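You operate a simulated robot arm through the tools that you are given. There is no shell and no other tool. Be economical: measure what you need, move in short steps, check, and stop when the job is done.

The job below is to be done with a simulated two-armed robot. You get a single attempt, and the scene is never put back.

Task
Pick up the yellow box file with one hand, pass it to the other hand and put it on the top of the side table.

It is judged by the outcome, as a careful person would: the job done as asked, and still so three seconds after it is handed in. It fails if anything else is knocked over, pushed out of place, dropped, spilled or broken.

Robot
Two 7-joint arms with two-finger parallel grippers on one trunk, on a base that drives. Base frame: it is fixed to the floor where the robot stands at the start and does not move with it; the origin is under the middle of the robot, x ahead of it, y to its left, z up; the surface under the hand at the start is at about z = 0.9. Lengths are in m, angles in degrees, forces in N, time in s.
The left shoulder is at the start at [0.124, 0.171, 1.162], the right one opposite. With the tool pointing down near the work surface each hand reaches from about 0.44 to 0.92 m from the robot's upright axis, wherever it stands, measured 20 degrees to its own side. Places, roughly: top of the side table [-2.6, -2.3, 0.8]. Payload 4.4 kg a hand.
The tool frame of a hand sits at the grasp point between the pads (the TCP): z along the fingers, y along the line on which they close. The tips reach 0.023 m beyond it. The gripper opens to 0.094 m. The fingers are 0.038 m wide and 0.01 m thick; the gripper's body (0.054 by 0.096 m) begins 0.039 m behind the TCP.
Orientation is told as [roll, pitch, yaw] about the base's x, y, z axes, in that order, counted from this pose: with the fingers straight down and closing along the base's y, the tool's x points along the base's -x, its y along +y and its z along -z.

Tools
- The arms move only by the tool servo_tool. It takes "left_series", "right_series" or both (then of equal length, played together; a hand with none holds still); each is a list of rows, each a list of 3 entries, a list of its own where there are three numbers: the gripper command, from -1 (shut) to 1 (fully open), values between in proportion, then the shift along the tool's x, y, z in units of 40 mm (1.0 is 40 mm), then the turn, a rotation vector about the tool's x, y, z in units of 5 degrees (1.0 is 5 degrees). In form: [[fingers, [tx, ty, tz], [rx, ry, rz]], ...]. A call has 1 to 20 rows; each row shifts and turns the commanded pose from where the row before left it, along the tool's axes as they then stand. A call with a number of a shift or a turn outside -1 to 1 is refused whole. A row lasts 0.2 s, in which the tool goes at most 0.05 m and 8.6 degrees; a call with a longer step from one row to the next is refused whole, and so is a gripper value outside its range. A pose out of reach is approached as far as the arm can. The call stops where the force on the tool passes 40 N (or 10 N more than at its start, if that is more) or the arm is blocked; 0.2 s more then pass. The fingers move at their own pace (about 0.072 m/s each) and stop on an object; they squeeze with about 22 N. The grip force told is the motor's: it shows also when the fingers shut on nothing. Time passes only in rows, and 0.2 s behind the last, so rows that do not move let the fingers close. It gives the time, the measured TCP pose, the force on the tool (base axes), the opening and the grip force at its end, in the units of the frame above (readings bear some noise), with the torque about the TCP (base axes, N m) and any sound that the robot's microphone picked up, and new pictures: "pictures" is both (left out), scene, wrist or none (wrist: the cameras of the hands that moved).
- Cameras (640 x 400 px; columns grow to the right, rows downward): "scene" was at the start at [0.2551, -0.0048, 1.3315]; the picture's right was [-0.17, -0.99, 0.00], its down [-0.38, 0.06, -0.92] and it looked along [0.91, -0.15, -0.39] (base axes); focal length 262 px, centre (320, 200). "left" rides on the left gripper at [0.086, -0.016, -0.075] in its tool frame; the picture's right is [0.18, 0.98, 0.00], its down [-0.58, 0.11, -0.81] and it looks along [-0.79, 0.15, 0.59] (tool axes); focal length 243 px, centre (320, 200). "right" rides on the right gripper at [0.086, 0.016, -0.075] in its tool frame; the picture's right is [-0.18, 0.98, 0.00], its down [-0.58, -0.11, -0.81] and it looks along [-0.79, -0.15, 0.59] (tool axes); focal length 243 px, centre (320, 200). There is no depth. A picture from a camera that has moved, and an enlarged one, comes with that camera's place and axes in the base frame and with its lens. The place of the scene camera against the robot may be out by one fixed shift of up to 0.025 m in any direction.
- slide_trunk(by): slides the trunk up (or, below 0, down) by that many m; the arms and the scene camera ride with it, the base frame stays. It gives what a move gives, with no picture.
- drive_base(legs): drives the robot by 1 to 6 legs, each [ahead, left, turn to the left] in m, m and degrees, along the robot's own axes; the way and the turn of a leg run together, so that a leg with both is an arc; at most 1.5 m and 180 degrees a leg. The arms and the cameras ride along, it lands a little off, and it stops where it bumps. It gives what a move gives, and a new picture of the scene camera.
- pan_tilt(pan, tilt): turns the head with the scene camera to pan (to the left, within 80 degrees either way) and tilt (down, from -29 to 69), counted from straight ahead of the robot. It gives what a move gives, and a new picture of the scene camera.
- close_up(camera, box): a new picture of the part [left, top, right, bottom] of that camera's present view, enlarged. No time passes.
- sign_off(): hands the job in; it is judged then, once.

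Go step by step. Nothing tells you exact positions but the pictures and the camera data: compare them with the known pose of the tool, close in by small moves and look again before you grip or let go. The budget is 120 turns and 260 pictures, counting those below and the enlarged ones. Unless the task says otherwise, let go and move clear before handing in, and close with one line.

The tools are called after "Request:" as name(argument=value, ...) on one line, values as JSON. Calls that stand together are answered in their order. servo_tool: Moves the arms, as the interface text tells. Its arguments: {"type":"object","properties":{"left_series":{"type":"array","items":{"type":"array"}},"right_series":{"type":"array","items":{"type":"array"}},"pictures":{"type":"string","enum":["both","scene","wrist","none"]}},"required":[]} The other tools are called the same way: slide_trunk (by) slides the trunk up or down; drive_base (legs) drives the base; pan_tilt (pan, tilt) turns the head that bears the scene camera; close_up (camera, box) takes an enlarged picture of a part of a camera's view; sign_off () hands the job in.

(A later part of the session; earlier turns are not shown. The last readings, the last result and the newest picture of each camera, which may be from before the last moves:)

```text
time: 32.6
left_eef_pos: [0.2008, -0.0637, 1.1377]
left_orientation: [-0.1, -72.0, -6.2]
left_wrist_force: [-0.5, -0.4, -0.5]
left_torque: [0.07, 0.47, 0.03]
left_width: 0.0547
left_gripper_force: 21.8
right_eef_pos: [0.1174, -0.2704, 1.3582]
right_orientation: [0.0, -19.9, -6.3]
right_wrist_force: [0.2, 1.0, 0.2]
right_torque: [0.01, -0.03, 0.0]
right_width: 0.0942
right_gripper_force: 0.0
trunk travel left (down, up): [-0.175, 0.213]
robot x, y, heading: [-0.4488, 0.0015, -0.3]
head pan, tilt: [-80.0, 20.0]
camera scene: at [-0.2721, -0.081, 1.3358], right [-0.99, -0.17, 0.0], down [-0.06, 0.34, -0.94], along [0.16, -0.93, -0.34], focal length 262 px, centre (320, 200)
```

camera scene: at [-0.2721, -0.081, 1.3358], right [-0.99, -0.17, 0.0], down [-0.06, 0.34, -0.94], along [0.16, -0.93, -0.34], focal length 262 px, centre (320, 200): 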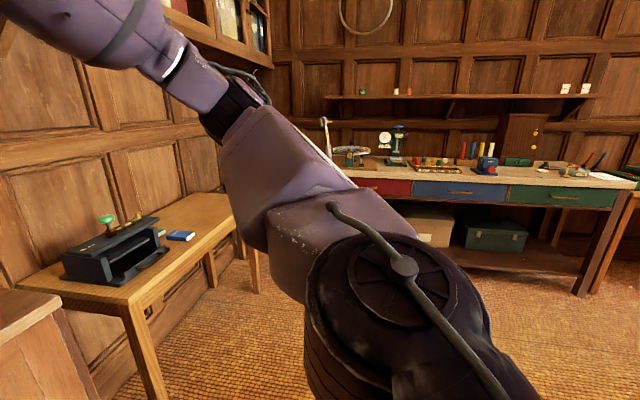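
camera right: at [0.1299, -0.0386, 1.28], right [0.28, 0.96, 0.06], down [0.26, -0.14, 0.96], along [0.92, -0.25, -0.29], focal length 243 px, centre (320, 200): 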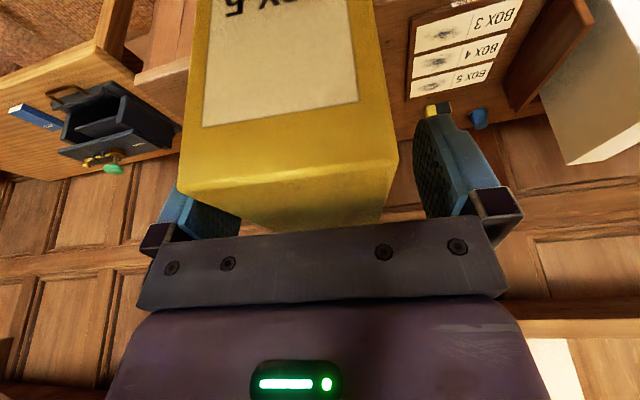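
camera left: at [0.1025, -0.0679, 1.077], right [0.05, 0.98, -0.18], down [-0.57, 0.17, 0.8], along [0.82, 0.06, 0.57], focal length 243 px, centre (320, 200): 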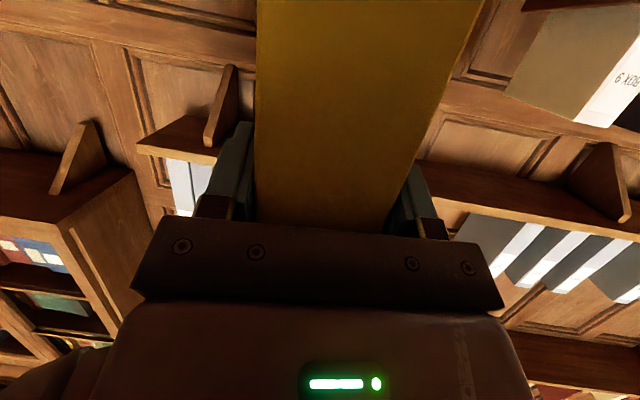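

The box is secure and the right hand is clear. I back off a little more, turn right and look for the side table.

Request:
pan_tilt(pan=-30, tilt=20)

Request:
drive_base(legs=[[-0.25, 0, 0], [0, 0, -60]])

Request:
drive_base(legs=[[0, 0, -60]])

```text
time: 33.8
left_eef_pos: [0.2004, -0.0637, 1.136]
left_orientation: [0.0, -72.1, -6.2]
left_wrist_force: [0.4, 0.6, 0.0]
left_torque: [0.05, 0.48, -0.07]
left_width: 0.0549
left_gripper_force: 22.0
right_eef_pos: [0.1175, -0.2702, 1.3593]
right_orientation: [0.1, -20.0, -6.4]
right_wrist_force: [0.1, 0.7, -0.3]
right_torque: [0.01, -0.01, 0.0]
right_width: 0.094
right_gripper_force: 0.0
trunk travel left (down, up): [-0.175, 0.213]
robot x, y, heading: [-0.4524, -0.0012, -0.3]
head pan, tilt: [-30.0, 20.0]
camera scene: at [-0.2075, -0.0362, 1.3357], right [-0.5, -0.86, 0.0], down [-0.3, 0.17, -0.94], along [0.81, -0.47, -0.34], focal length 262 px, centre (320, 200)
```

scene: 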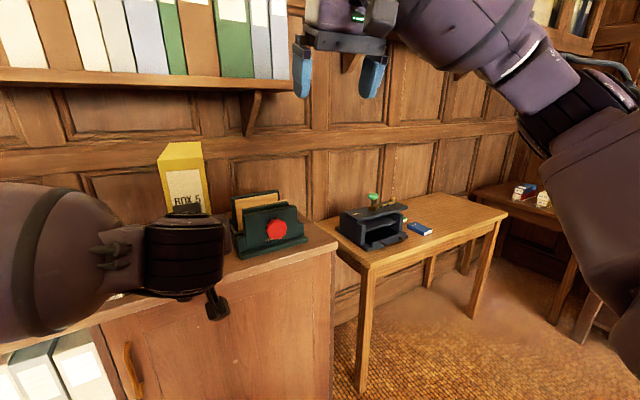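

```text
time: 38.3
left_eef_pos: [-0.4317, -0.5961, 1.1363]
left_orientation: [-0.1, -72.0, -66.3]
left_wrist_force: [-0.7, -0.3, 0.0]
left_torque: [0.42, 0.2, 0.0]
left_width: 0.0552
left_gripper_force: 22.4
right_eef_pos: [-0.6534, -0.6279, 1.3582]
right_orientation: [0.0, -19.9, -66.4]
right_wrist_force: [1.2, 1.3, 1.0]
right_torque: [0.01, 0.03, 0.01]
right_width: 0.0943
right_gripper_force: 0.0
trunk travel left (down, up): [-0.175, 0.213]
robot x, y, heading: [-0.6986, 0.0066, -60.4]
head pan, tilt: [-30.0, 20.0]
camera scene: at [-0.6156, -0.2142, 1.3357], right [-1.0, 0.01, 0.0], down [0.0, 0.34, -0.94], along [-0.01, -0.94, -0.34], focal length 262 px, centre (320, 200)
```

scene: 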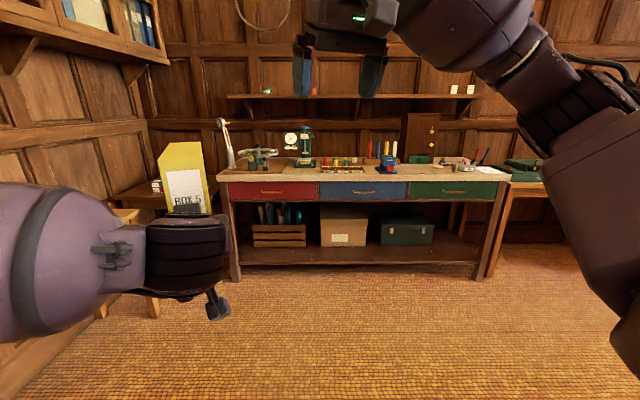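

```text
time: 41.3
left_eef_pos: [-1.0818, -0.5333, 1.1361]
left_orientation: [0.0, -72.1, -125.9]
left_wrist_force: [-0.2, 0.5, 0.0]
left_torque: [0.42, -0.31, -0.03]
left_width: 0.055
left_gripper_force: 22.1
right_eef_pos: [-1.2184, -0.3575, 1.3576]
right_orientation: [0.0, -19.8, -126.0]
right_wrist_force: [0.3, 0.9, 0.1]
right_torque: [0.04, -0.03, -0.01]
right_width: 0.0939
right_gripper_force: 0.0
trunk travel left (down, up): [-0.175, 0.213]
robot x, y, heading: [-0.6983, 0.0039, -119.9]
head pan, tilt: [-30.0, 20.0]
camera scene: at [-0.8484, -0.1668, 1.3357], right [-0.5, 0.87, 0.0], down [0.3, 0.17, -0.94], along [-0.81, -0.47, -0.34], focal length 262 px, centre (320, 200)
```

scene: 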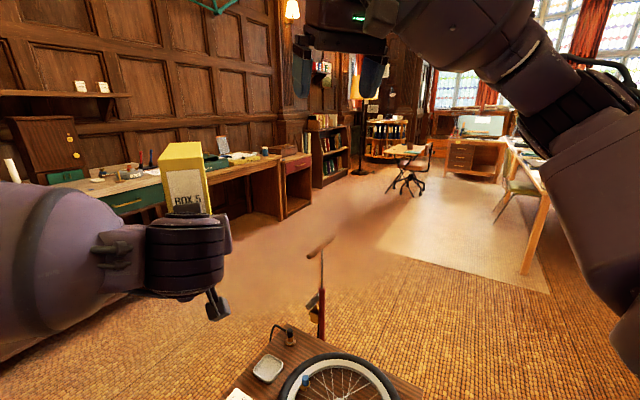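

The side table should be just past the workbench, near column 220, by the teal typewriter. There is a low bench with a wheel to steer around, so I look down at that and enlarge the far view.

Request:
close_up(camera="scene", box=[120, 100, 360, 250])

Request:
pan_tilt(pan=-40, tilt=45)

```text
2.67 times, centred on (240, 175) of scene
camera zoom: at [-0.8484, -0.1668, 1.3357], right [-0.5, 0.87, 0.0], down [0.3, 0.17, -0.94], along [-0.81, -0.47, -0.34], focal length 698 px, centre (533, 267)
```

zoom: 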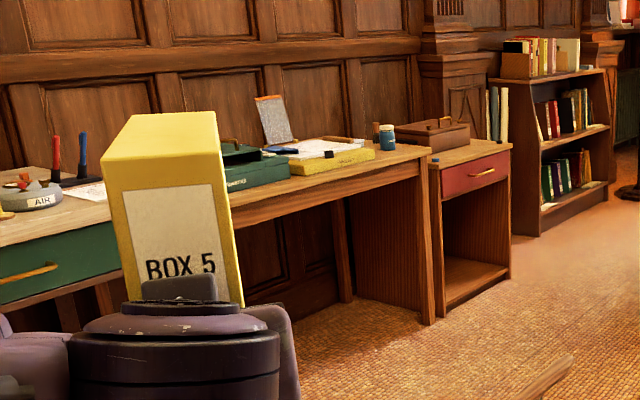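

```text
time: 42.2
left_eef_pos: [-1.0813, -0.5348, 1.136]
left_orientation: [0.0, -72.1, -126.0]
left_wrist_force: [-0.1, 0.2, -0.1]
left_torque: [0.4, -0.27, 0.02]
left_width: 0.055
left_gripper_force: 22.4
right_eef_pos: [-1.22, -0.357, 1.3589]
right_orientation: [0.0, -19.9, -126.0]
right_wrist_force: [0.8, 0.4, 0.0]
right_torque: [0.03, -0.02, -0.01]
right_width: 0.0941
right_gripper_force: 0.1
trunk travel left (down, up): [-0.175, 0.213]
robot x, y, heading: [-0.6985, 0.0017, -120.0]
head pan, tilt: [-40.0, 45.0]
camera scene: at [-0.8439, -0.1483, 1.2971], right [-0.34, 0.94, 0.0], down [0.66, 0.24, -0.71], along [-0.66, -0.24, -0.71], focal length 262 px, centre (320, 200)
```

scene: 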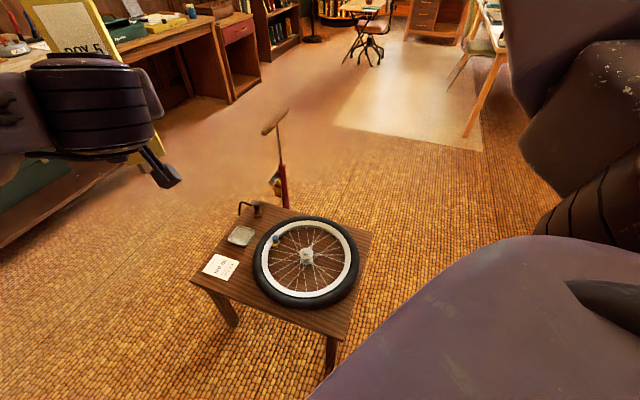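

The side table is the desk beyond the green-drawer bench, at roughly x -2.0 to -3.1 and y -1.9 to -2.6, with some clutter on top. I raise the trunk for clearance and drive round the wheel bench.

Request:
slide_trunk(by=0.12)

Request:
drive_base(legs=[[0, 0, 30], [0.95, 0, 0]])

Request:
drive_base(legs=[[0, 0, -90]])

Request:
pan_tilt(pan=0, tilt=30)

```text
time: 43.7
left_eef_pos: [-1.0817, -0.5337, 1.2552]
left_orientation: [-0.1, -71.8, -125.9]
left_wrist_force: [0.5, 0.0, -7.9]
left_torque: [0.43, -0.3, -0.03]
left_width: 0.0548
left_gripper_force: 22.2
right_eef_pos: [-1.22, -0.3592, 1.477]
right_orientation: [0.1, -19.8, -126.0]
right_wrist_force: [-0.5, 0.4, 0.7]
right_torque: [0.02, 0.01, 0.03]
right_width: 0.0939
right_gripper_force: 0.1
trunk travel left (down, up): [-0.295, 0.093]
robot x, y, heading: [-0.7032, 0.0037, -120.1]
head pan, tilt: [-40.0, 45.0]
```

```text
time: 50.1
left_eef_pos: [-0.7639, -1.5979, 1.256]
left_orientation: [0.0, -72.0, -96.0]
left_wrist_force: [0.5, 0.0, -7.1]
left_torque: [0.5, -0.08, 0.0]
left_width: 0.055
left_gripper_force: 22.1
right_eef_pos: [-0.9709, -1.5133, 1.4777]
right_orientation: [0.0, -20.0, -96.1]
right_wrist_force: [-1.1, 0.4, 0.4]
right_torque: [-0.01, 0.01, 0.0]
right_width: 0.0939
right_gripper_force: 0.1
trunk travel left (down, up): [-0.295, 0.093]
robot x, y, heading: [-0.6996, -0.944, -90.2]
head pan, tilt: [-40.0, 45.0]
camera scene: at [-0.7421, -1.0634, 1.4262], right [-0.76, 0.64, 0.0], down [0.46, 0.54, -0.71], along [-0.46, -0.54, -0.71], focal length 262 px, centre (320, 200)
```

scene: 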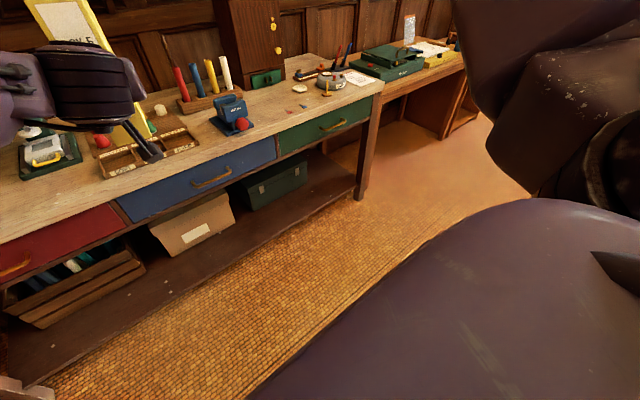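

```text
time: 54.4
left_eef_pos: [-1.3528, -0.8719, 1.2555]
left_orientation: [0.1, -71.9, 173.1]
left_wrist_force: [1.3, -0.5, -7.3]
left_torque: [-0.09, -0.49, 0.02]
left_width: 0.0549
left_gripper_force: 22.0
right_eef_pos: [-1.2673, -0.6652, 1.4779]
right_orientation: [0.0, -19.8, 173.1]
right_wrist_force: [-0.1, 0.3, -0.2]
right_torque: [0.01, 0.0, 0.0]
right_width: 0.0938
right_gripper_force: 0.1
trunk travel left (down, up): [-0.295, 0.093]
robot x, y, heading: [-0.701, -0.9433, 179.3]
head pan, tilt: [-40.0, 45.0]
camera scene: at [-0.8191, -0.8784, 1.4262], right [0.65, 0.76, 0.0], down [0.54, -0.46, -0.71], along [-0.53, 0.46, -0.71], focal length 262 px, centre (320, 200)
```

scene: 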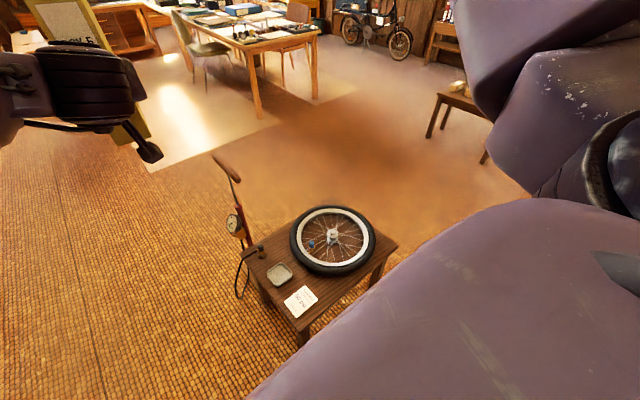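

```text
time: 55.4
left_eef_pos: [-1.3535, -0.872, 1.2557]
left_orientation: [-0.1, -71.8, 173.2]
left_wrist_force: [-0.6, 0.1, -6.7]
left_torque: [-0.09, -0.51, -0.03]
left_width: 0.0552
left_gripper_force: 21.8
right_eef_pos: [-1.2671, -0.665, 1.4787]
right_orientation: [-0.1, -20.0, 173.1]
right_wrist_force: [-0.4, -0.1, -0.2]
right_torque: [0.02, 0.0, 0.0]
right_width: 0.094
right_gripper_force: 0.2
trunk travel left (down, up): [-0.295, 0.093]
robot x, y, heading: [-0.6975, -0.9415, 179.3]
head pan, tilt: [0.0, 30.0]
camera scene: at [-0.8481, -0.9303, 1.4488], right [0.02, 1.0, 0.0], down [0.5, -0.01, -0.87], along [-0.87, 0.01, -0.5], focal length 262 px, centre (320, 200)
```

scene: 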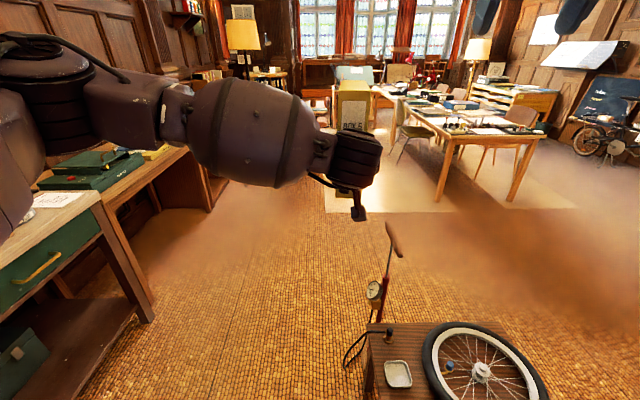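

The route along the bench is free and the pump and wheel stay on my right. I strafe left and drive on toward the side table.

Request:
drive_base(legs=[[0, 0.27, 0], [1.0, 0, 0], [0.75, 0, 0]])

Request:
pan_tilt(pan=70, tilt=35)

```text
time: 66.8
left_eef_pos: [-3.0947, -1.1011, 1.2552]
left_orientation: [-0.1, -71.9, 172.5]
left_wrist_force: [-0.3, 0.0, -6.4]
left_torque: [-0.07, -0.49, 0.0]
left_width: 0.0549
left_gripper_force: 22.0
right_eef_pos: [-3.0054, -0.8958, 1.4787]
right_orientation: [0.0, -19.9, 172.5]
right_wrist_force: [-0.3, -0.5, 0.1]
right_torque: [-0.01, 0.04, -0.01]
right_width: 0.0937
right_gripper_force: 0.1
trunk travel left (down, up): [-0.295, 0.093]
robot x, y, heading: [-2.4457, -1.1751, 178.5]
head pan, tilt: [0.0, 30.0]
camera scene: at [-2.5902, -1.1645, 1.4488], right [0.03, 1.0, 0.0], down [0.5, -0.01, -0.87], along [-0.87, 0.02, -0.5], focal length 262 px, centre (320, 200)
```

scene: 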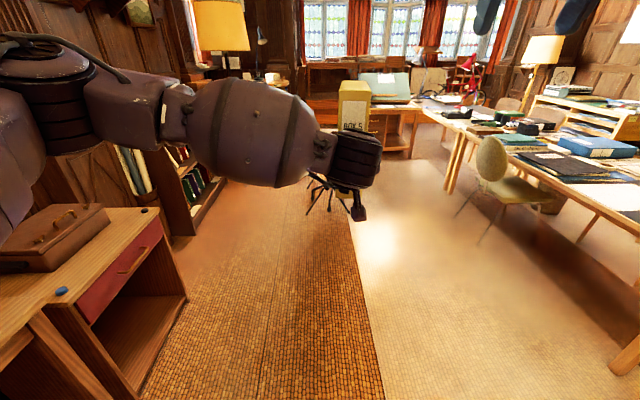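

```text
time: 68.2
left_eef_pos: [-3.0943, -1.1006, 1.2551]
left_orientation: [0.0, -72.0, 172.6]
left_wrist_force: [0.1, 0.3, -6.9]
left_torque: [-0.07, -0.51, -0.02]
left_width: 0.0549
left_gripper_force: 21.8
right_eef_pos: [-3.0055, -0.8959, 1.4783]
right_orientation: [0.0, -19.9, 172.5]
right_wrist_force: [-0.1, 0.7, 0.1]
right_torque: [0.02, -0.01, 0.0]
right_width: 0.0941
right_gripper_force: 0.1
trunk travel left (down, up): [-0.295, 0.093]
robot x, y, heading: [-2.4443, -1.18, 178.5]
head pan, tilt: [70.0, 35.0]
camera scene: at [-2.5318, -1.2487, 1.441], right [-0.93, 0.37, 0.0], down [0.21, 0.53, -0.82], along [-0.3, -0.76, -0.57], focal length 262 px, centre (320, 200)
```

scene: 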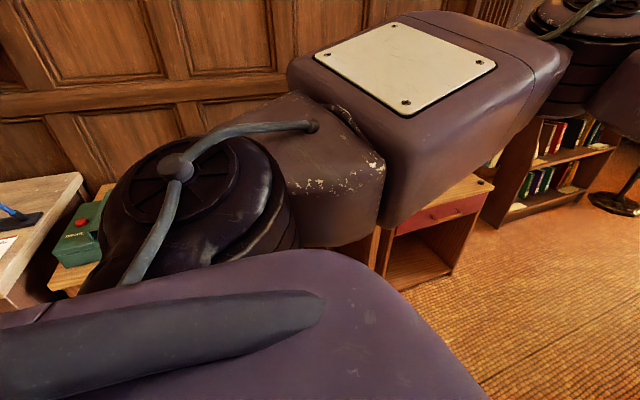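

The side table is on my left. I turn left to face it.

Request:
drive_base(legs=[[0, 0, 91.5]])

Request:
pan_tilt(pan=0, tilt=35)

Request:
pan_tilt(pan=-25, tilt=35)

```text
time: 72.5
left_eef_pos: [-2.5136, -1.8313, 1.256]
left_orientation: [-0.1, -71.9, -96.9]
left_wrist_force: [0.7, 0.2, -7.1]
left_torque: [0.47, -0.02, -0.02]
left_width: 0.0547
left_gripper_force: 21.9
right_eef_pos: [-2.72, -1.7447, 1.4787]
right_orientation: [0.0, -19.8, -96.9]
right_wrist_force: [-1.2, -0.7, 0.2]
right_torque: [-0.02, 0.02, -0.01]
right_width: 0.0942
right_gripper_force: 0.2
trunk travel left (down, up): [-0.295, 0.093]
robot x, y, heading: [-2.4433, -1.1808, -90.7]
head pan, tilt: [70.0, 35.0]
camera scene: at [-2.3501, -1.2681, 1.441], right [-0.36, -0.93, 0.0], down [-0.54, 0.2, -0.82], along [0.77, -0.29, -0.57], focal length 262 px, centre (320, 200)
```

scene: 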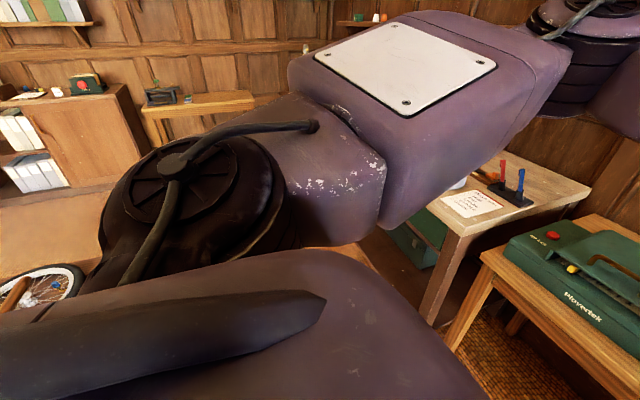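

```text
time: 73.9
left_eef_pos: [-2.5127, -1.8302, 1.256]
left_orientation: [0.0, -72.0, -96.9]
left_wrist_force: [-1.0, 0.2, -8.0]
left_torque: [0.51, -0.01, 0.01]
left_width: 0.0549
left_gripper_force: 21.8
right_eef_pos: [-2.7205, -1.7463, 1.4773]
right_orientation: [0.0, -20.0, -96.9]
right_wrist_force: [-0.8, -0.5, -0.7]
right_torque: [-0.02, 0.0, 0.01]
right_width: 0.0941
right_gripper_force: 0.2
trunk travel left (down, up): [-0.295, 0.093]
robot x, y, heading: [-2.4425, -1.18, -90.8]
head pan, tilt: [0.0, 35.0]
camera scene: at [-2.4339, -1.3247, 1.441], right [-1.0, 0.01, 0.0], down [0.01, 0.57, -0.82], along [-0.01, -0.82, -0.57], focal length 262 px, centre (320, 200)
```

scene: 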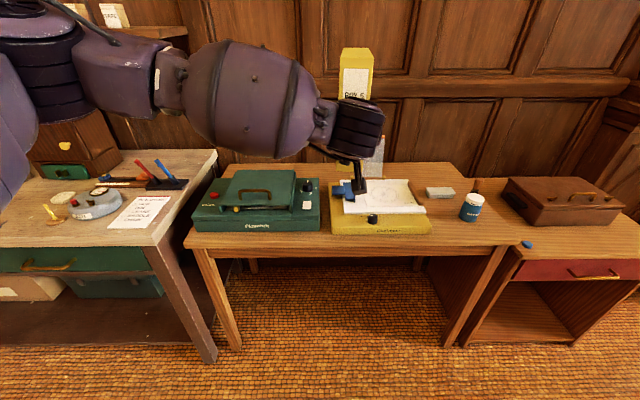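

```text
time: 74.8
left_eef_pos: [-2.5139, -1.8311, 1.2565]
left_orientation: [0.0, -71.9, -96.9]
left_wrist_force: [0.6, 0.4, -7.5]
left_torque: [0.5, -0.05, -0.02]
left_width: 0.0548
left_gripper_force: 22.1
right_eef_pos: [-2.7202, -1.7449, 1.4791]
right_orientation: [0.0, -19.9, -96.8]
right_wrist_force: [0.6, -0.7, 0.0]
right_torque: [0.0, 0.0, -0.02]
right_width: 0.0941
right_gripper_force: 0.0
trunk travel left (down, up): [-0.295, 0.093]
robot x, y, heading: [-2.4429, -1.18, -91.0]
head pan, tilt: [-25.0, 35.0]
camera scene: at [-2.4709, -1.316, 1.441], right [-0.9, 0.44, 0.0], down [0.25, 0.52, -0.82], along [-0.36, -0.74, -0.57], focal length 262 px, centre (320, 200)
```

scene: 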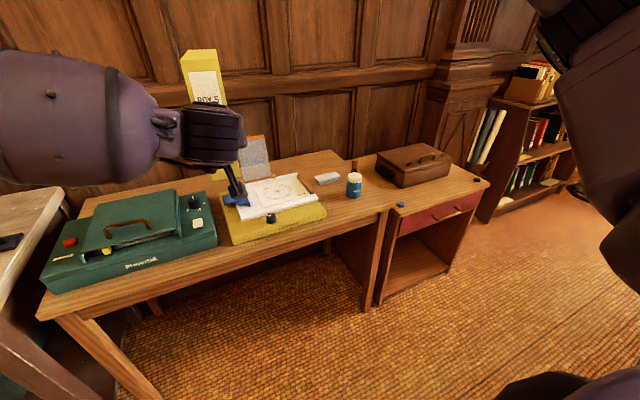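

The side table holds a teal machine, a yellow drawing board, an eraser and a jar. There is a free strip at the front right, between the board and the jar, at about x -2.92. I square up the box's angle, strafe there and look closer.

Request:
drive_base(legs=[[0, 0, 6.9], [0, -0.4, 0]])

Request:
pan_tilt(pan=-5, tilt=48)

```text
time: 79.4
left_eef_pos: [-2.8288, -1.877, 1.2562]
left_orientation: [0.2, -71.9, -89.8]
left_wrist_force: [-0.1, 0.2, -7.4]
left_torque: [0.51, 0.02, 0.02]
left_width: 0.055
left_gripper_force: 22.1
right_eef_pos: [-3.0427, -1.8179, 1.4782]
right_orientation: [0.0, -20.0, -89.7]
right_wrist_force: [0.6, 0.1, -0.4]
right_torque: [0.0, -0.04, -0.01]
right_width: 0.094
right_gripper_force: 0.0
trunk travel left (down, up): [-0.295, 0.093]
robot x, y, heading: [-2.8389, -1.2219, -83.5]
head pan, tilt: [-25.0, 35.0]
camera scene: at [-2.8487, -1.3623, 1.441], right [-0.95, 0.32, 0.0], down [0.18, 0.54, -0.82], along [-0.26, -0.78, -0.57], focal length 262 px, centre (320, 200)
```

scene: 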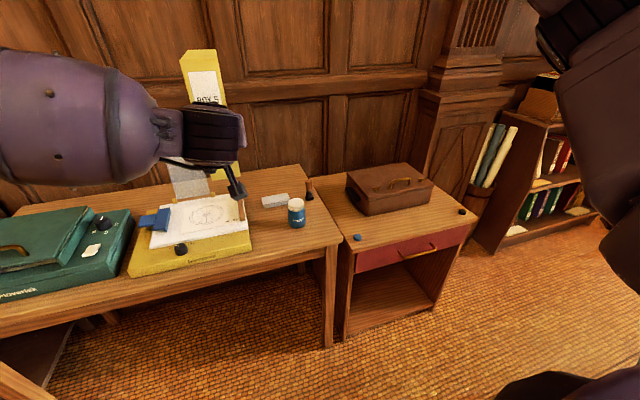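

```text
time: 80.2
left_eef_pos: [-2.828, -1.8783, 1.2546]
left_orientation: [0.0, -71.9, -89.7]
left_wrist_force: [-0.2, 0.2, -7.1]
left_torque: [0.52, 0.01, 0.02]
left_width: 0.055
left_gripper_force: 22.0
right_eef_pos: [-3.0433, -1.818, 1.4784]
right_orientation: [0.0, -20.0, -89.7]
right_wrist_force: [0.3, 0.1, 0.7]
right_torque: [-0.01, 0.03, -0.02]
right_width: 0.0942
right_gripper_force: 0.0
trunk travel left (down, up): [-0.295, 0.093]
robot x, y, heading: [-2.8386, -1.2215, -83.7]
head pan, tilt: [-5.0, 48.0]
camera scene: at [-2.8185, -1.3576, 1.422], right [-1.0, -0.02, 0.0], down [-0.02, 0.74, -0.67], along [0.01, -0.67, -0.74], focal length 262 px, centre (320, 200)
```

scene: 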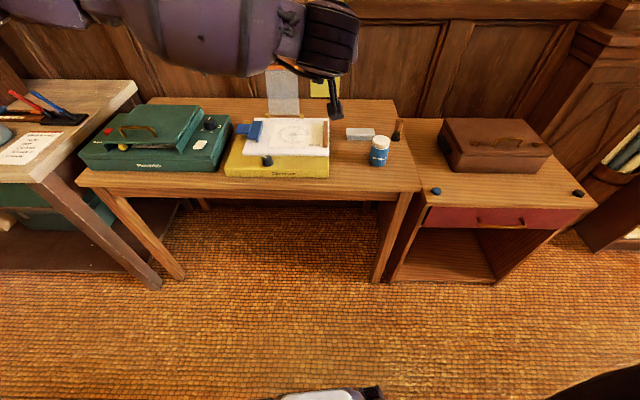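

That is a good overview. I enlarge the free area to measure it.

Request:
close_up(camera="scene", box=[220, 90, 440, 228])

```text
2.90 times, centred on (330, 159) of scene
camera zoom: at [-2.8185, -1.3576, 1.422], right [-1.0, -0.02, 0.0], down [-0.02, 0.74, -0.67], along [0.01, -0.67, -0.74], focal length 759 px, centre (291, 319)
```

zoom: 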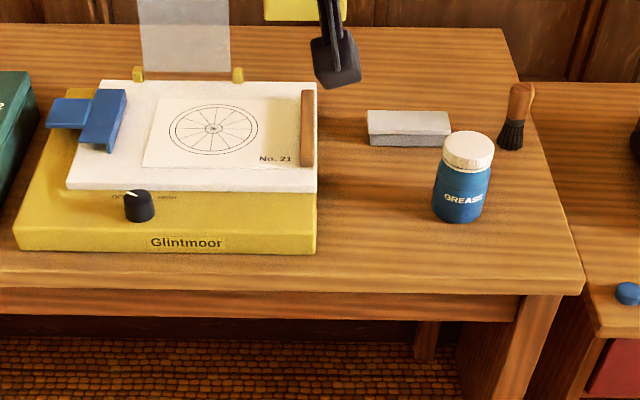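

The free strip between the drawing board and the grease jar is about 0.147 wide. Corrected for the camera offset, its centre is at x≈-2.92 and the table's front edge is at y≈-1.96. I drive to put the box above it.

Request:
drive_base(legs=[[0, -0.093, 0], [0.125, 0, 0]])

Request:
pan_tilt(pan=-5, tilt=45)

```text
time: 82.6
left_eef_pos: [-2.9082, -2.0101, 1.256]
left_orientation: [0.0, -71.9, -89.8]
left_wrist_force: [0.5, -0.8, -7.2]
left_torque: [0.52, -0.01, 0.0]
left_width: 0.0551
left_gripper_force: 21.7
right_eef_pos: [-3.1235, -1.9516, 1.4785]
right_orientation: [0.0, -19.8, -89.8]
right_wrist_force: [0.4, -0.3, 0.1]
right_torque: [0.01, -0.01, 0.0]
right_width: 0.0939
right_gripper_force: 0.0
trunk travel left (down, up): [-0.295, 0.093]
robot x, y, heading: [-2.9181, -1.3553, -83.9]
head pan, tilt: [-5.0, 48.0]
camera scene: at [-2.8977, -1.4908, 1.4221], right [-1.0, -0.02, 0.0], down [-0.02, 0.74, -0.67], along [0.01, -0.67, -0.74], focal length 262 px, centre (320, 200)
```

scene: 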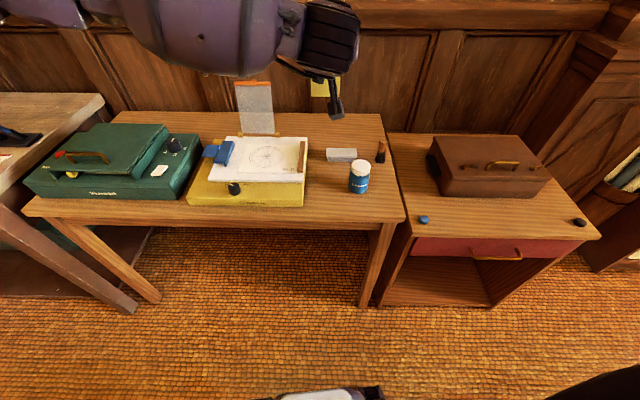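

```text
time: 83.2
left_eef_pos: [-2.9079, -2.0117, 1.2536]
left_orientation: [0.1, -71.8, -89.9]
left_wrist_force: [0.3, 0.4, -8.0]
left_torque: [0.51, 0.01, 0.03]
left_width: 0.0548
left_gripper_force: 22.2
right_eef_pos: [-3.123, -1.9521, 1.4786]
right_orientation: [0.0, -20.0, -89.8]
right_wrist_force: [-0.2, 0.5, 0.8]
right_torque: [-0.01, -0.01, 0.0]
right_width: 0.0938
right_gripper_force: 0.1
trunk travel left (down, up): [-0.295, 0.093]
robot x, y, heading: [-2.9153, -1.3566, -83.9]
head pan, tilt: [-5.0, 45.0]
camera scene: at [-2.8977, -1.4936, 1.426], right [-1.0, -0.02, 0.0], down [-0.01, 0.71, -0.71], along [0.01, -0.71, -0.71], focal length 262 px, centre (320, 200)
```

scene: 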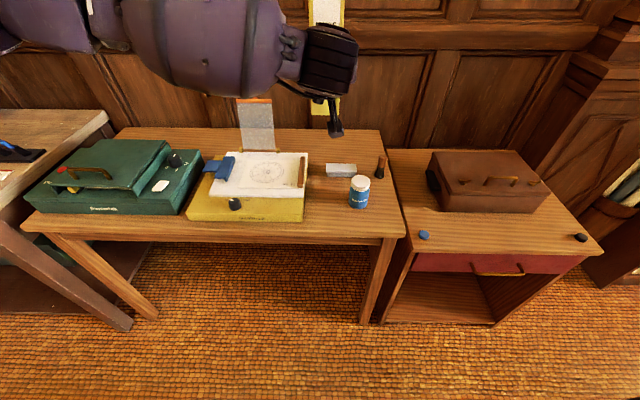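

I check what the right wrist camera sees of the gap and the box.

Request:
close_up(camera="right", box=[0, 0, 640, 400])

Request:
close_up(camera="left", box=[0, 0, 640, 400])

```text
1.00 times, centred on (320, 200) of right (not enlarged: the box is as wide or as high as the picture)
camera zoom: at [-3.1075, -1.845, 1.5182], right [0.98, -0.17, 0.06], down [-0.11, -0.27, 0.96], along [-0.15, -0.95, -0.29], focal length 243 px, centre (320, 200)
```

zoom: 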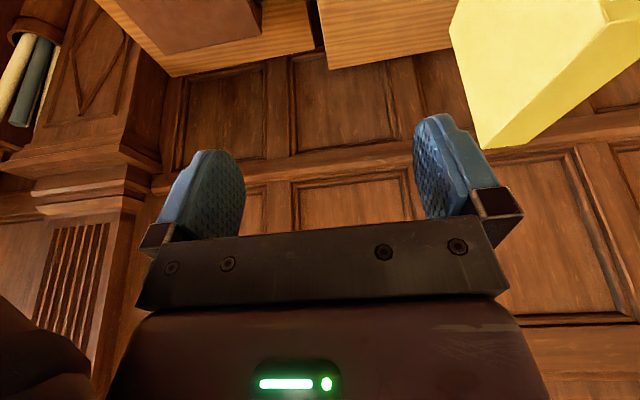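

```text
1.00 times, centred on (320, 200) of left (not enlarged: the box is as wide or as high as the picture)
camera zoom: at [-2.9241, -1.9122, 1.1955], right [0.98, 0.06, -0.17], down [0.11, 0.58, 0.8], along [0.15, -0.81, 0.57], focal length 243 px, centre (320, 200)
```

zoom: 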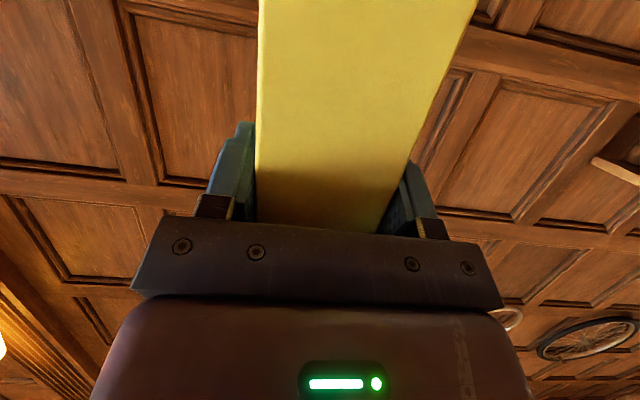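

I pull the right hand back and tip it down so that its camera looks at the landing spot.

Request:
servo_tool(right_series=[[1, [0.94, 0, -0.342], [0, 0, 0]], [1, [0.94, 0, -0.342], [0, 0, 0]], [1, [0.94, 0, -0.342], [0, 0, 0]], [1, [0, 0, 0], [0, 1, 0]], [1, [0, 0, 0], [0, 1, 0]], [1, [0, 0, 0], [0, 1, 0]], [1, [0, 0, 0], [0, 1, 0]], [1, [0, 0, 0], [0, 0, -1]], [1, [0, 0, 0], [0, 0, -1]], [1, [0, 0, 0], [0, 0, -1]], [1, [0, 0, 0], [0, 0, -1]], [1, [0, 0, 0], [0, 0, 0]]], pictures="wrist")

```text
time: 85.8
left_eef_pos: [-2.9071, -2.0092, 1.2546]
left_orientation: [0.1, -71.8, -89.7]
left_wrist_force: [-0.4, -0.2, -6.9]
left_torque: [0.5, 0.01, 0.0]
left_width: 0.0547
left_gripper_force: 22.2
right_eef_pos: [-3.123, -1.831, 1.4785]
right_orientation: [0.0, 0.1, -69.7]
right_wrist_force: [-0.3, 0.3, -0.9]
right_torque: [0.02, -0.01, -0.02]
right_width: 0.094
right_gripper_force: 0.0
trunk travel left (down, up): [-0.295, 0.093]
robot x, y, heading: [-2.9161, -1.3522, -83.9]
head pan, tilt: [-5.0, 45.0]
camera right: at [-3.1386, -1.7442, 1.5528], right [0.99, 0.17, 0.0], down [0.1, -0.58, 0.81], along [0.14, -0.79, -0.59], focal length 243 px, centre (320, 200)
```

right: 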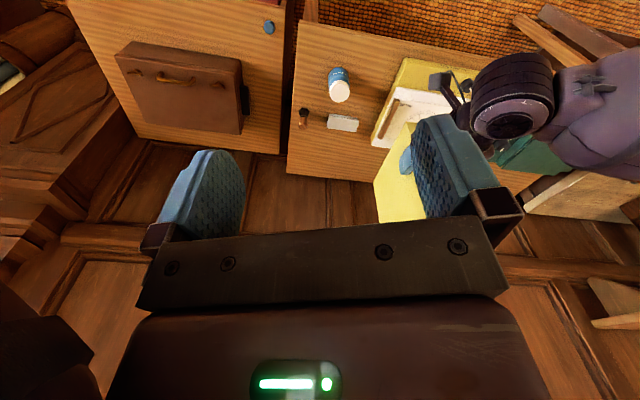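

This view shows the jar, the eraser and the board edge. I enlarge it to measure with the better-calibrated camera.

Request:
close_up(camera="right", box=[280, 10, 480, 135])

```text
3.20 times, centred on (380, 72) of right
camera zoom: at [-3.1386, -1.7442, 1.5528], right [0.99, 0.17, 0.0], down [0.1, -0.58, 0.81], along [0.14, -0.79, -0.59], focal length 776 px, centre (128, 608)
```

zoom: 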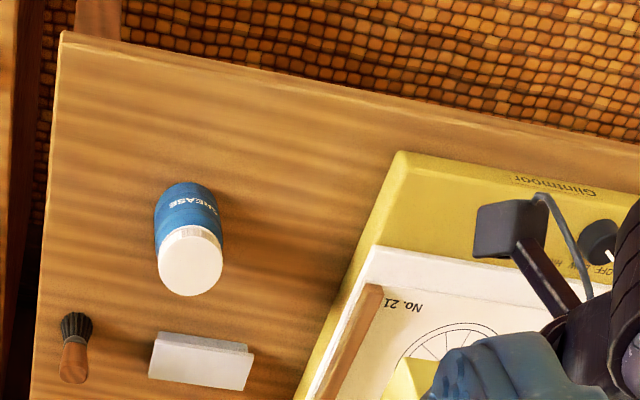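

From the right camera, the board edge is at x≈-2.836, the jar edge at x≈-2.992, the table front at y≈-1.98 and the eraser at y≈-2.24. My target for the box is x -2.914 with its front face at y -2.005. I make the small shift and then lower the trunk.

Request:
servo_tool(left_series=[[-1, [-0.147, -0.175, 0.45], [0, 0, 0]], [-1, [0, 0, 0], [0, 0, 0]]], pictures="none")

Request:
slide_trunk(by=-0.24)

Request:
close_up(camera="right", box=[0, 0, 640, 400])

Request:
close_up(camera="scene", box=[0, 0, 640, 400])

```text
time: 86.4
left_eef_pos: [-2.9153, -2.0283, 1.2555]
left_orientation: [-0.1, -71.9, -89.8]
left_wrist_force: [-0.2, -0.4, -7.6]
left_torque: [0.5, -0.01, -0.03]
left_width: 0.0546
left_gripper_force: 22.3
right_eef_pos: [-3.1238, -1.8294, 1.4782]
right_orientation: [0.1, 0.0, -69.7]
right_wrist_force: [0.5, 0.4, 0.5]
right_torque: [0.0, 0.02, 0.02]
right_width: 0.0941
right_gripper_force: 0.0
trunk travel left (down, up): [-0.295, 0.093]
robot x, y, heading: [-2.9193, -1.348, -84.0]
head pan, tilt: [-5.0, 45.0]
```

```text
time: 88.9
left_eef_pos: [-2.9147, -2.0294, 1.018]
left_orientation: [0.1, -72.1, -89.8]
left_wrist_force: [-0.2, 0.3, -8.1]
left_torque: [0.49, 0.01, 0.01]
left_width: 0.0548
left_gripper_force: 21.6
right_eef_pos: [-3.1186, -1.8768, 1.203]
right_orientation: [1.7, 6.8, -69.7]
right_wrist_force: [0.9, 0.5, 1.0]
right_torque: [-0.04, -0.01, 0.02]
right_width: 0.0939
right_gripper_force: 0.0
trunk travel left (down, up): [-0.055, 0.333]
robot x, y, heading: [-2.9211, -1.3556, -83.9]
head pan, tilt: [-5.0, 45.0]
```

```text
1.00 times, centred on (320, 200) of right (not enlarged: the box is as wide or as high as the picture)
camera zoom: at [-3.1324, -1.7999, 1.2872], right [0.99, 0.17, 0.01], down [0.11, -0.68, 0.73], along [0.13, -0.72, -0.69], focal length 243 px, centre (320, 200)
```

zoom: 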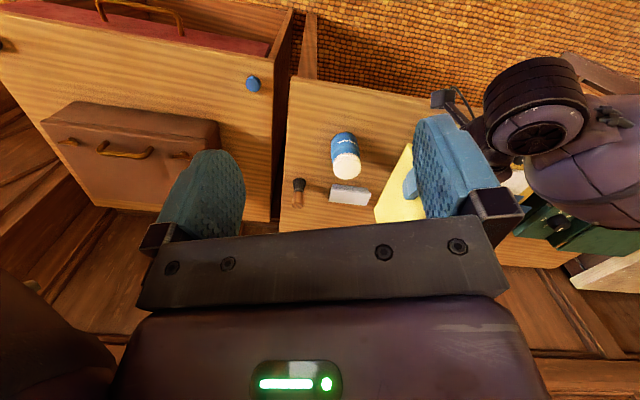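

```text
1.00 times, centred on (320, 200) of scene (not enlarged: the box is as wide or as high as the picture)
camera zoom: at [-2.8759, -1.6938, 1.1503], right [-1.0, -0.02, 0.0], down [-0.01, 0.71, -0.71], along [0.01, -0.71, -0.71], focal length 262 px, centre (320, 200)
```

zoom: 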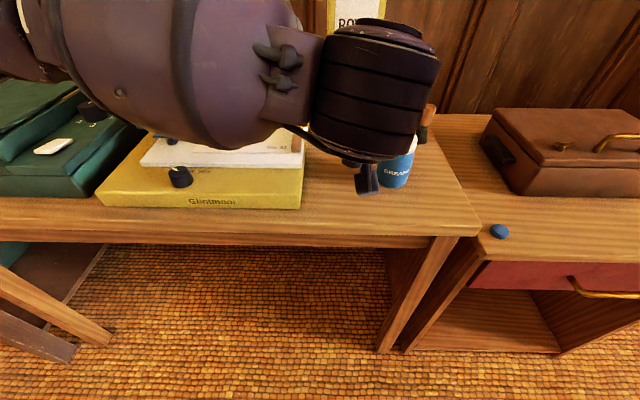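

The lowering went straight, and the box bottom is at about z 0.93. I turn the right hand a bit more to the left so that its camera sees the box between its fingers.

Request:
servo_tool(right_series=[[1, [0.5, -0.3, 0], [0, 0, -1]], [1, [0.5, -0.3, 0], [0, 0, -1]], [1, [0.3, -0.3, 0], [0, 0, -1]], [1, [0, 0, 0], [0, 0, -1]], [1, [0, 0, 0], [0, 0, -1]], [1, [0, 0, 0], [0, 0, 0]]], pictures="wrist")

```text
time: 90.3
left_eef_pos: [-2.9158, -2.0301, 1.0144]
left_orientation: [0.2, -71.9, -89.9]
left_wrist_force: [0.2, -0.3, -7.9]
left_torque: [0.51, 0.01, 0.01]
left_width: 0.0549
left_gripper_force: 22.0
right_eef_pos: [-3.1468, -1.8457, 1.181]
right_orientation: [4.6, 5.6, -44.5]
right_wrist_force: [0.4, 0.0, -0.3]
right_torque: [0.0, -0.02, 0.01]
right_width: 0.0941
right_gripper_force: 0.0
right hand out of reach, approached as far as the arm can: row 1, 2, 3
trunk travel left (down, up): [-0.055, 0.333]
robot x, y, heading: [-2.917, -1.3552, -83.7]
head pan, tilt: [-5.0, 45.0]
camera right: at [-3.1971, -1.7833, 1.2645], right [0.82, 0.56, 0.06], down [0.35, -0.58, 0.73], along [0.45, -0.58, -0.68], focal length 243 px, centre (320, 200)
```

right: 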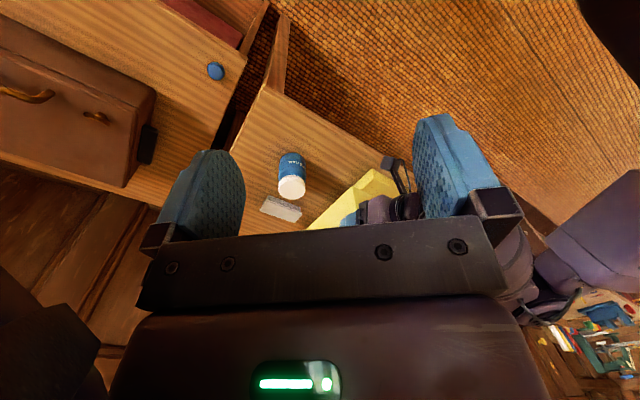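

Request:
close_up(camera="right", box=[240, 120, 440, 245])

```text
3.20 times, centred on (340, 182) of right
camera zoom: at [-3.1971, -1.7833, 1.2645], right [0.82, 0.56, 0.06], down [0.35, -0.58, 0.73], along [0.45, -0.58, -0.68], focal length 776 px, centre (256, 256)
```

zoom: 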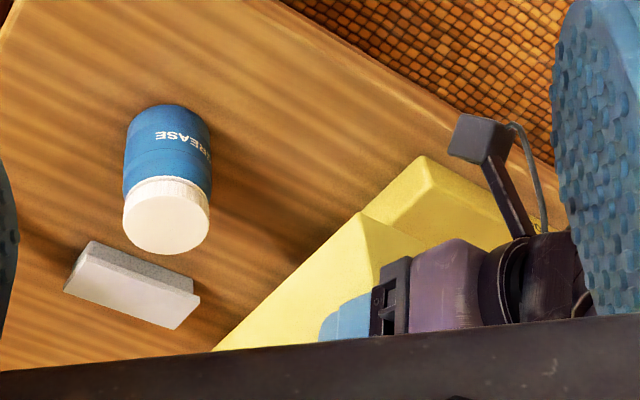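

The box's lower front corner measures (-2.941, -2.007), just where I expect it, and the box is level. I lower it close to the table.

Request:
servo_tool(left_series=[[-1, [0.594, 0, 0.193], [0, 0, 0]], [-1, [0.594, 0, 0.193], [0, 0, 0]], [-1, [0.594, 0, 0.193], [0, 0, 0]], [-1, [0.594, 0, 0.193], [0, 0, 0]], [-1, [0, 0, 0], [0, 0, 0]]], pictures="none")

Request:
close_up(camera="right", box=[240, 120, 440, 245])

```text
time: 91.5
left_eef_pos: [-2.914, -2.0292, 0.9175]
left_orientation: [0.2, -71.9, -89.8]
left_wrist_force: [-0.3, 0.3, -6.9]
left_torque: [0.51, 0.01, 0.0]
left_width: 0.0548
left_gripper_force: 22.1
right_eef_pos: [-3.1497, -1.8453, 1.181]
right_orientation: [4.5, 5.5, -44.6]
right_wrist_force: [-0.9, -0.4, -0.2]
right_torque: [0.01, 0.0, 0.01]
right_width: 0.0941
right_gripper_force: 0.0
trunk travel left (down, up): [-0.055, 0.333]
robot x, y, heading: [-2.9184, -1.3558, -83.8]
head pan, tilt: [-5.0, 45.0]
```

```text
3.20 times, centred on (340, 182) of right
camera zoom: at [-3.1971, -1.7827, 1.2649], right [0.82, 0.56, 0.06], down [0.35, -0.58, 0.74], along [0.45, -0.59, -0.68], focal length 776 px, centre (256, 256)
```

zoom: 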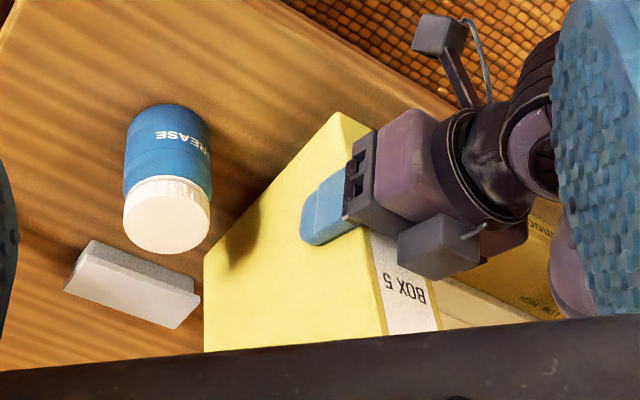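

There are about 3 cm left to go and the spot is clear all round. I lower slowly until it touches.

Request:
servo_tool(left_series=[[-1, [0.143, 0, 0.046], [0, 0, 0]], [-1, [0.143, 0, 0.046], [0, 0, 0]], [-1, [0.143, 0, 0.046], [0, 0, 0]], [-1, [0.095, 0, 0.031], [0, 0, 0]], [-1, [0.05, 0, 0.016], [0, 0, 0]], [-1, [0, 0, 0], [0, 0, 0]]], pictures="none")

Request:
close_up(camera="right", box=[240, 120, 440, 245])

```text
time: 92.9
left_eef_pos: [-2.9141, -2.03, 0.8908]
left_orientation: [0.2, -71.9, -89.8]
left_wrist_force: [-1.0, -0.1, -6.5]
left_torque: [0.5, -0.01, 0.01]
left_width: 0.0548
left_gripper_force: 22.4
right_eef_pos: [-3.1473, -1.8459, 1.1827]
right_orientation: [4.6, 5.5, -44.5]
right_wrist_force: [0.4, 0.2, -0.1]
right_torque: [-0.02, 0.02, 0.01]
right_width: 0.0938
right_gripper_force: 0.1
trunk travel left (down, up): [-0.055, 0.333]
robot x, y, heading: [-2.9184, -1.35, -83.8]
head pan, tilt: [-5.0, 45.0]
```

```text
3.20 times, centred on (340, 182) of right
camera zoom: at [-3.1971, -1.7832, 1.2646], right [0.82, 0.56, 0.06], down [0.35, -0.58, 0.73], along [0.45, -0.58, -0.68], focal length 776 px, centre (256, 256)
```

zoom: 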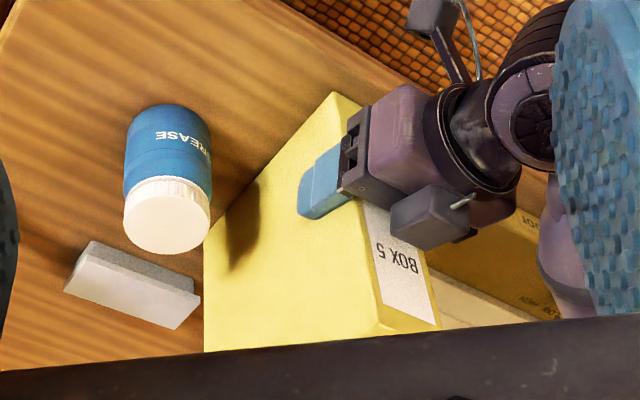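

Not touching yet, so I keep going in 2 mm steps.

Request:
servo_tool(left_series=[[-1, [0.048, 0, 0.0155], [0, 0, 0]], [-1, [0.048, 0, 0.0155], [0, 0, 0]], [-1, [0, 0, 0], [0, 0, 0]]], pictures="none")

Request:
servo_tool(left_series=[[-1, [0.048, 0, 0.0155], [0, 0, 0]], [-1, [0.048, 0, 0.0155], [0, 0, 0]], [-1, [0, 0, 0], [0, 0, 0]]], pictures="none")

```text
time: 93.7
left_eef_pos: [-2.9152, -2.0289, 0.8895]
left_orientation: [-0.1, -72.1, -89.7]
left_wrist_force: [0.9, -0.6, 0.9]
left_torque: [-0.88, -0.24, 0.03]
left_width: 0.055
left_gripper_force: 21.8
right_eef_pos: [-3.1484, -1.844, 1.1827]
right_orientation: [4.5, 5.6, -44.6]
right_wrist_force: [-0.5, -0.8, -0.3]
right_torque: [0.02, -0.02, 0.02]
right_width: 0.0939
right_gripper_force: 0.1
trunk travel left (down, up): [-0.055, 0.333]
robot x, y, heading: [-2.9202, -1.3568, -83.6]
head pan, tilt: [-5.0, 45.0]
```

```text
time: 94.5
left_eef_pos: [-2.9152, -2.0273, 0.887]
left_orientation: [-0.2, -72.3, -89.6]
left_wrist_force: [4.3, 2.5, 20.8]
left_torque: [0.34, -0.65, -0.08]
left_width: 0.0551
left_gripper_force: 22.0
right_eef_pos: [-3.1484, -1.8415, 1.1835]
right_orientation: [4.3, 5.4, -44.7]
right_wrist_force: [-0.4, -0.2, -0.1]
right_torque: [-0.03, 0.03, 0.0]
right_width: 0.0938
right_gripper_force: 0.0
trunk travel left (down, up): [-0.055, 0.333]
robot x, y, heading: [-2.915, -1.3553, -83.8]
head pan, tilt: [-5.0, 45.0]
```

It has landed with 20 N of press. I relieve about 3 mm of that and then open the fingers gradually.

Request:
servo_tool(left_series=[[-1, [-0.06, 0, -0.02], [0, 0, 0]], [-1, [0, 0, 0], [0, 0, 0]], [0.3, [0, 0, 0], [0, 0, 0]], [0.5, [0, 0, 0], [0, 0, 0]], [0.7, [0, 0, 0], [0, 0, 0]], [0.8, [0, 0, 0], [0, 0, 0]], [0.8, [0, 0, 0], [0, 0, 0]]], pictures="none")

Request:
close_up(camera="right", box=[240, 120, 440, 245])

Request:
close_up(camera="left", box=[0, 0, 640, 400])

```text
time: 96.1
left_eef_pos: [-2.9144, -2.0273, 0.8864]
left_orientation: [0.0, -71.9, -89.8]
left_wrist_force: [0.4, -0.4, -0.4]
left_torque: [-0.02, -0.01, -0.03]
left_width: 0.0846
left_gripper_force: 0.1
right_eef_pos: [-3.1487, -1.845, 1.182]
right_orientation: [4.4, 5.5, -44.6]
right_wrist_force: [0.7, 0.3, 0.4]
right_torque: [0.0, 0.01, 0.0]
right_width: 0.0939
right_gripper_force: 0.1
trunk travel left (down, up): [-0.055, 0.333]
robot x, y, heading: [-2.915, -1.3514, -83.7]
head pan, tilt: [-5.0, 45.0]
```

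```text
3.20 times, centred on (340, 182) of right
camera zoom: at [-3.1971, -1.7826, 1.2648], right [0.82, 0.56, 0.06], down [0.35, -0.58, 0.74], along [0.45, -0.59, -0.68], focal length 776 px, centre (256, 256)
```

zoom: 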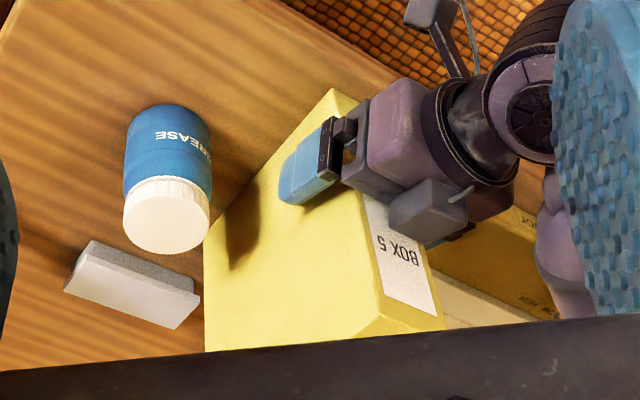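

```text
1.00 times, centred on (320, 200) of left (not enlarged: the box is as wide or as high as the picture)
camera zoom: at [-2.9311, -1.9298, 0.8271], right [0.98, 0.06, -0.17], down [0.11, 0.59, 0.8], along [0.15, -0.81, 0.57], focal length 243 px, centre (320, 200)
```

zoom: 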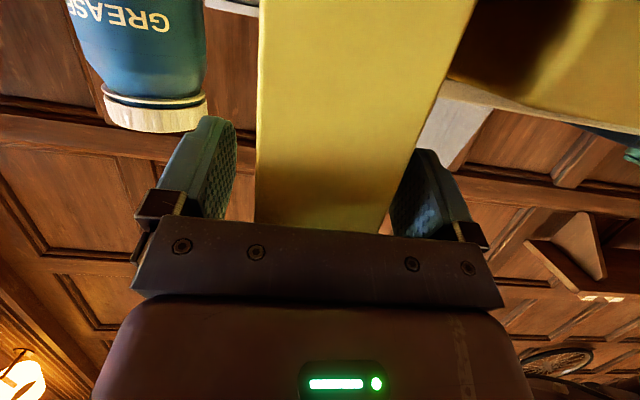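

The box is released and standing. I back the left hand straight out.

Request:
servo_tool(left_series=[[0.8, [0.2, 0, -0.6], [0, 0, 0]], [0.8, [0.278, 0, -0.856], [0, 0, 0]], [0.8, [0.278, 0, -0.856], [0, 0, 0]], [0.8, [0.278, 0, -0.856], [0, 0, 0]], [0.8, [0, 0, 0], [0, 0, 0]]])

Request:
close_up(camera="right", box=[200, 60, 520, 260])

```text
time: 97.3
left_eef_pos: [-2.9146, -1.8951, 0.8854]
left_orientation: [0.0, -71.8, -89.9]
left_wrist_force: [-1.0, 0.2, 0.4]
left_torque: [-0.02, 0.01, -0.02]
left_width: 0.0844
left_gripper_force: 0.1
right_eef_pos: [-3.1474, -1.8463, 1.1816]
right_orientation: [4.6, 5.7, -44.6]
right_wrist_force: [-0.1, 0.8, 0.1]
right_torque: [0.02, 0.0, 0.0]
right_width: 0.0942
right_gripper_force: 0.1
trunk travel left (down, up): [-0.055, 0.333]
robot x, y, heading: [-2.9173, -1.3535, -83.8]
head pan, tilt: [-5.0, 45.0]
camera scene: at [-2.8754, -1.6952, 1.1493], right [-1.0, -0.02, 0.0], down [-0.02, 0.71, -0.71], along [0.02, -0.71, -0.71], focal length 262 px, centre (320, 200)
camera left: at [-2.9313, -1.7962, 0.8265], right [0.98, 0.06, -0.17], down [0.11, 0.59, 0.8], along [0.15, -0.81, 0.57], focal length 243 px, centre (320, 200)
```

scene: 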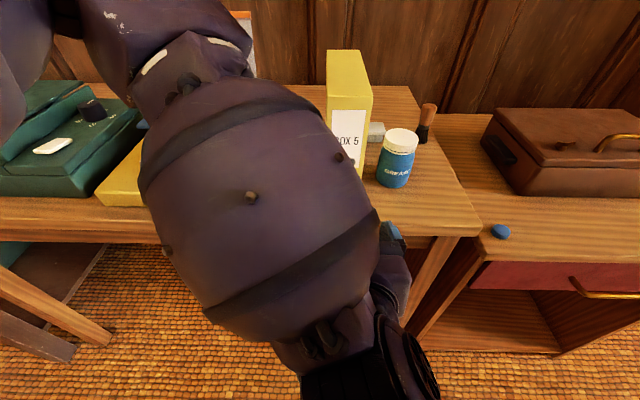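
left: 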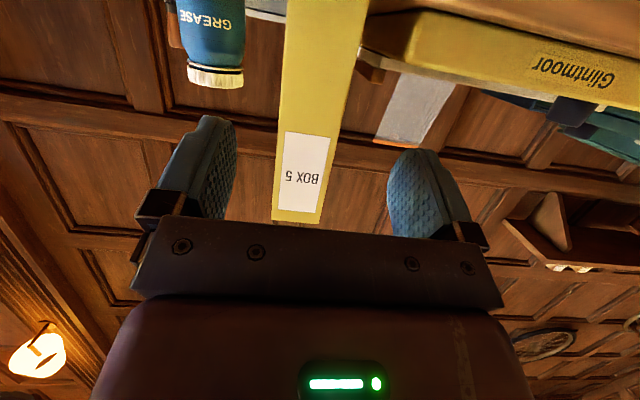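

```text
2.00 times, centred on (360, 160) of right
camera zoom: at [-3.1966, -1.7839, 1.2641], right [0.82, 0.56, 0.06], down [0.35, -0.58, 0.73], along [0.45, -0.58, -0.68], focal length 485 px, centre (240, 280)
```

zoom: 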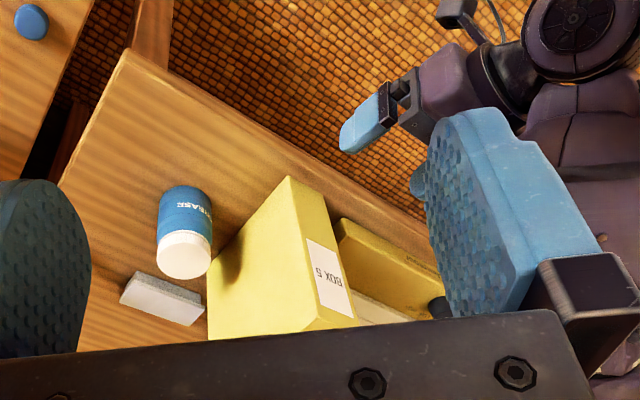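

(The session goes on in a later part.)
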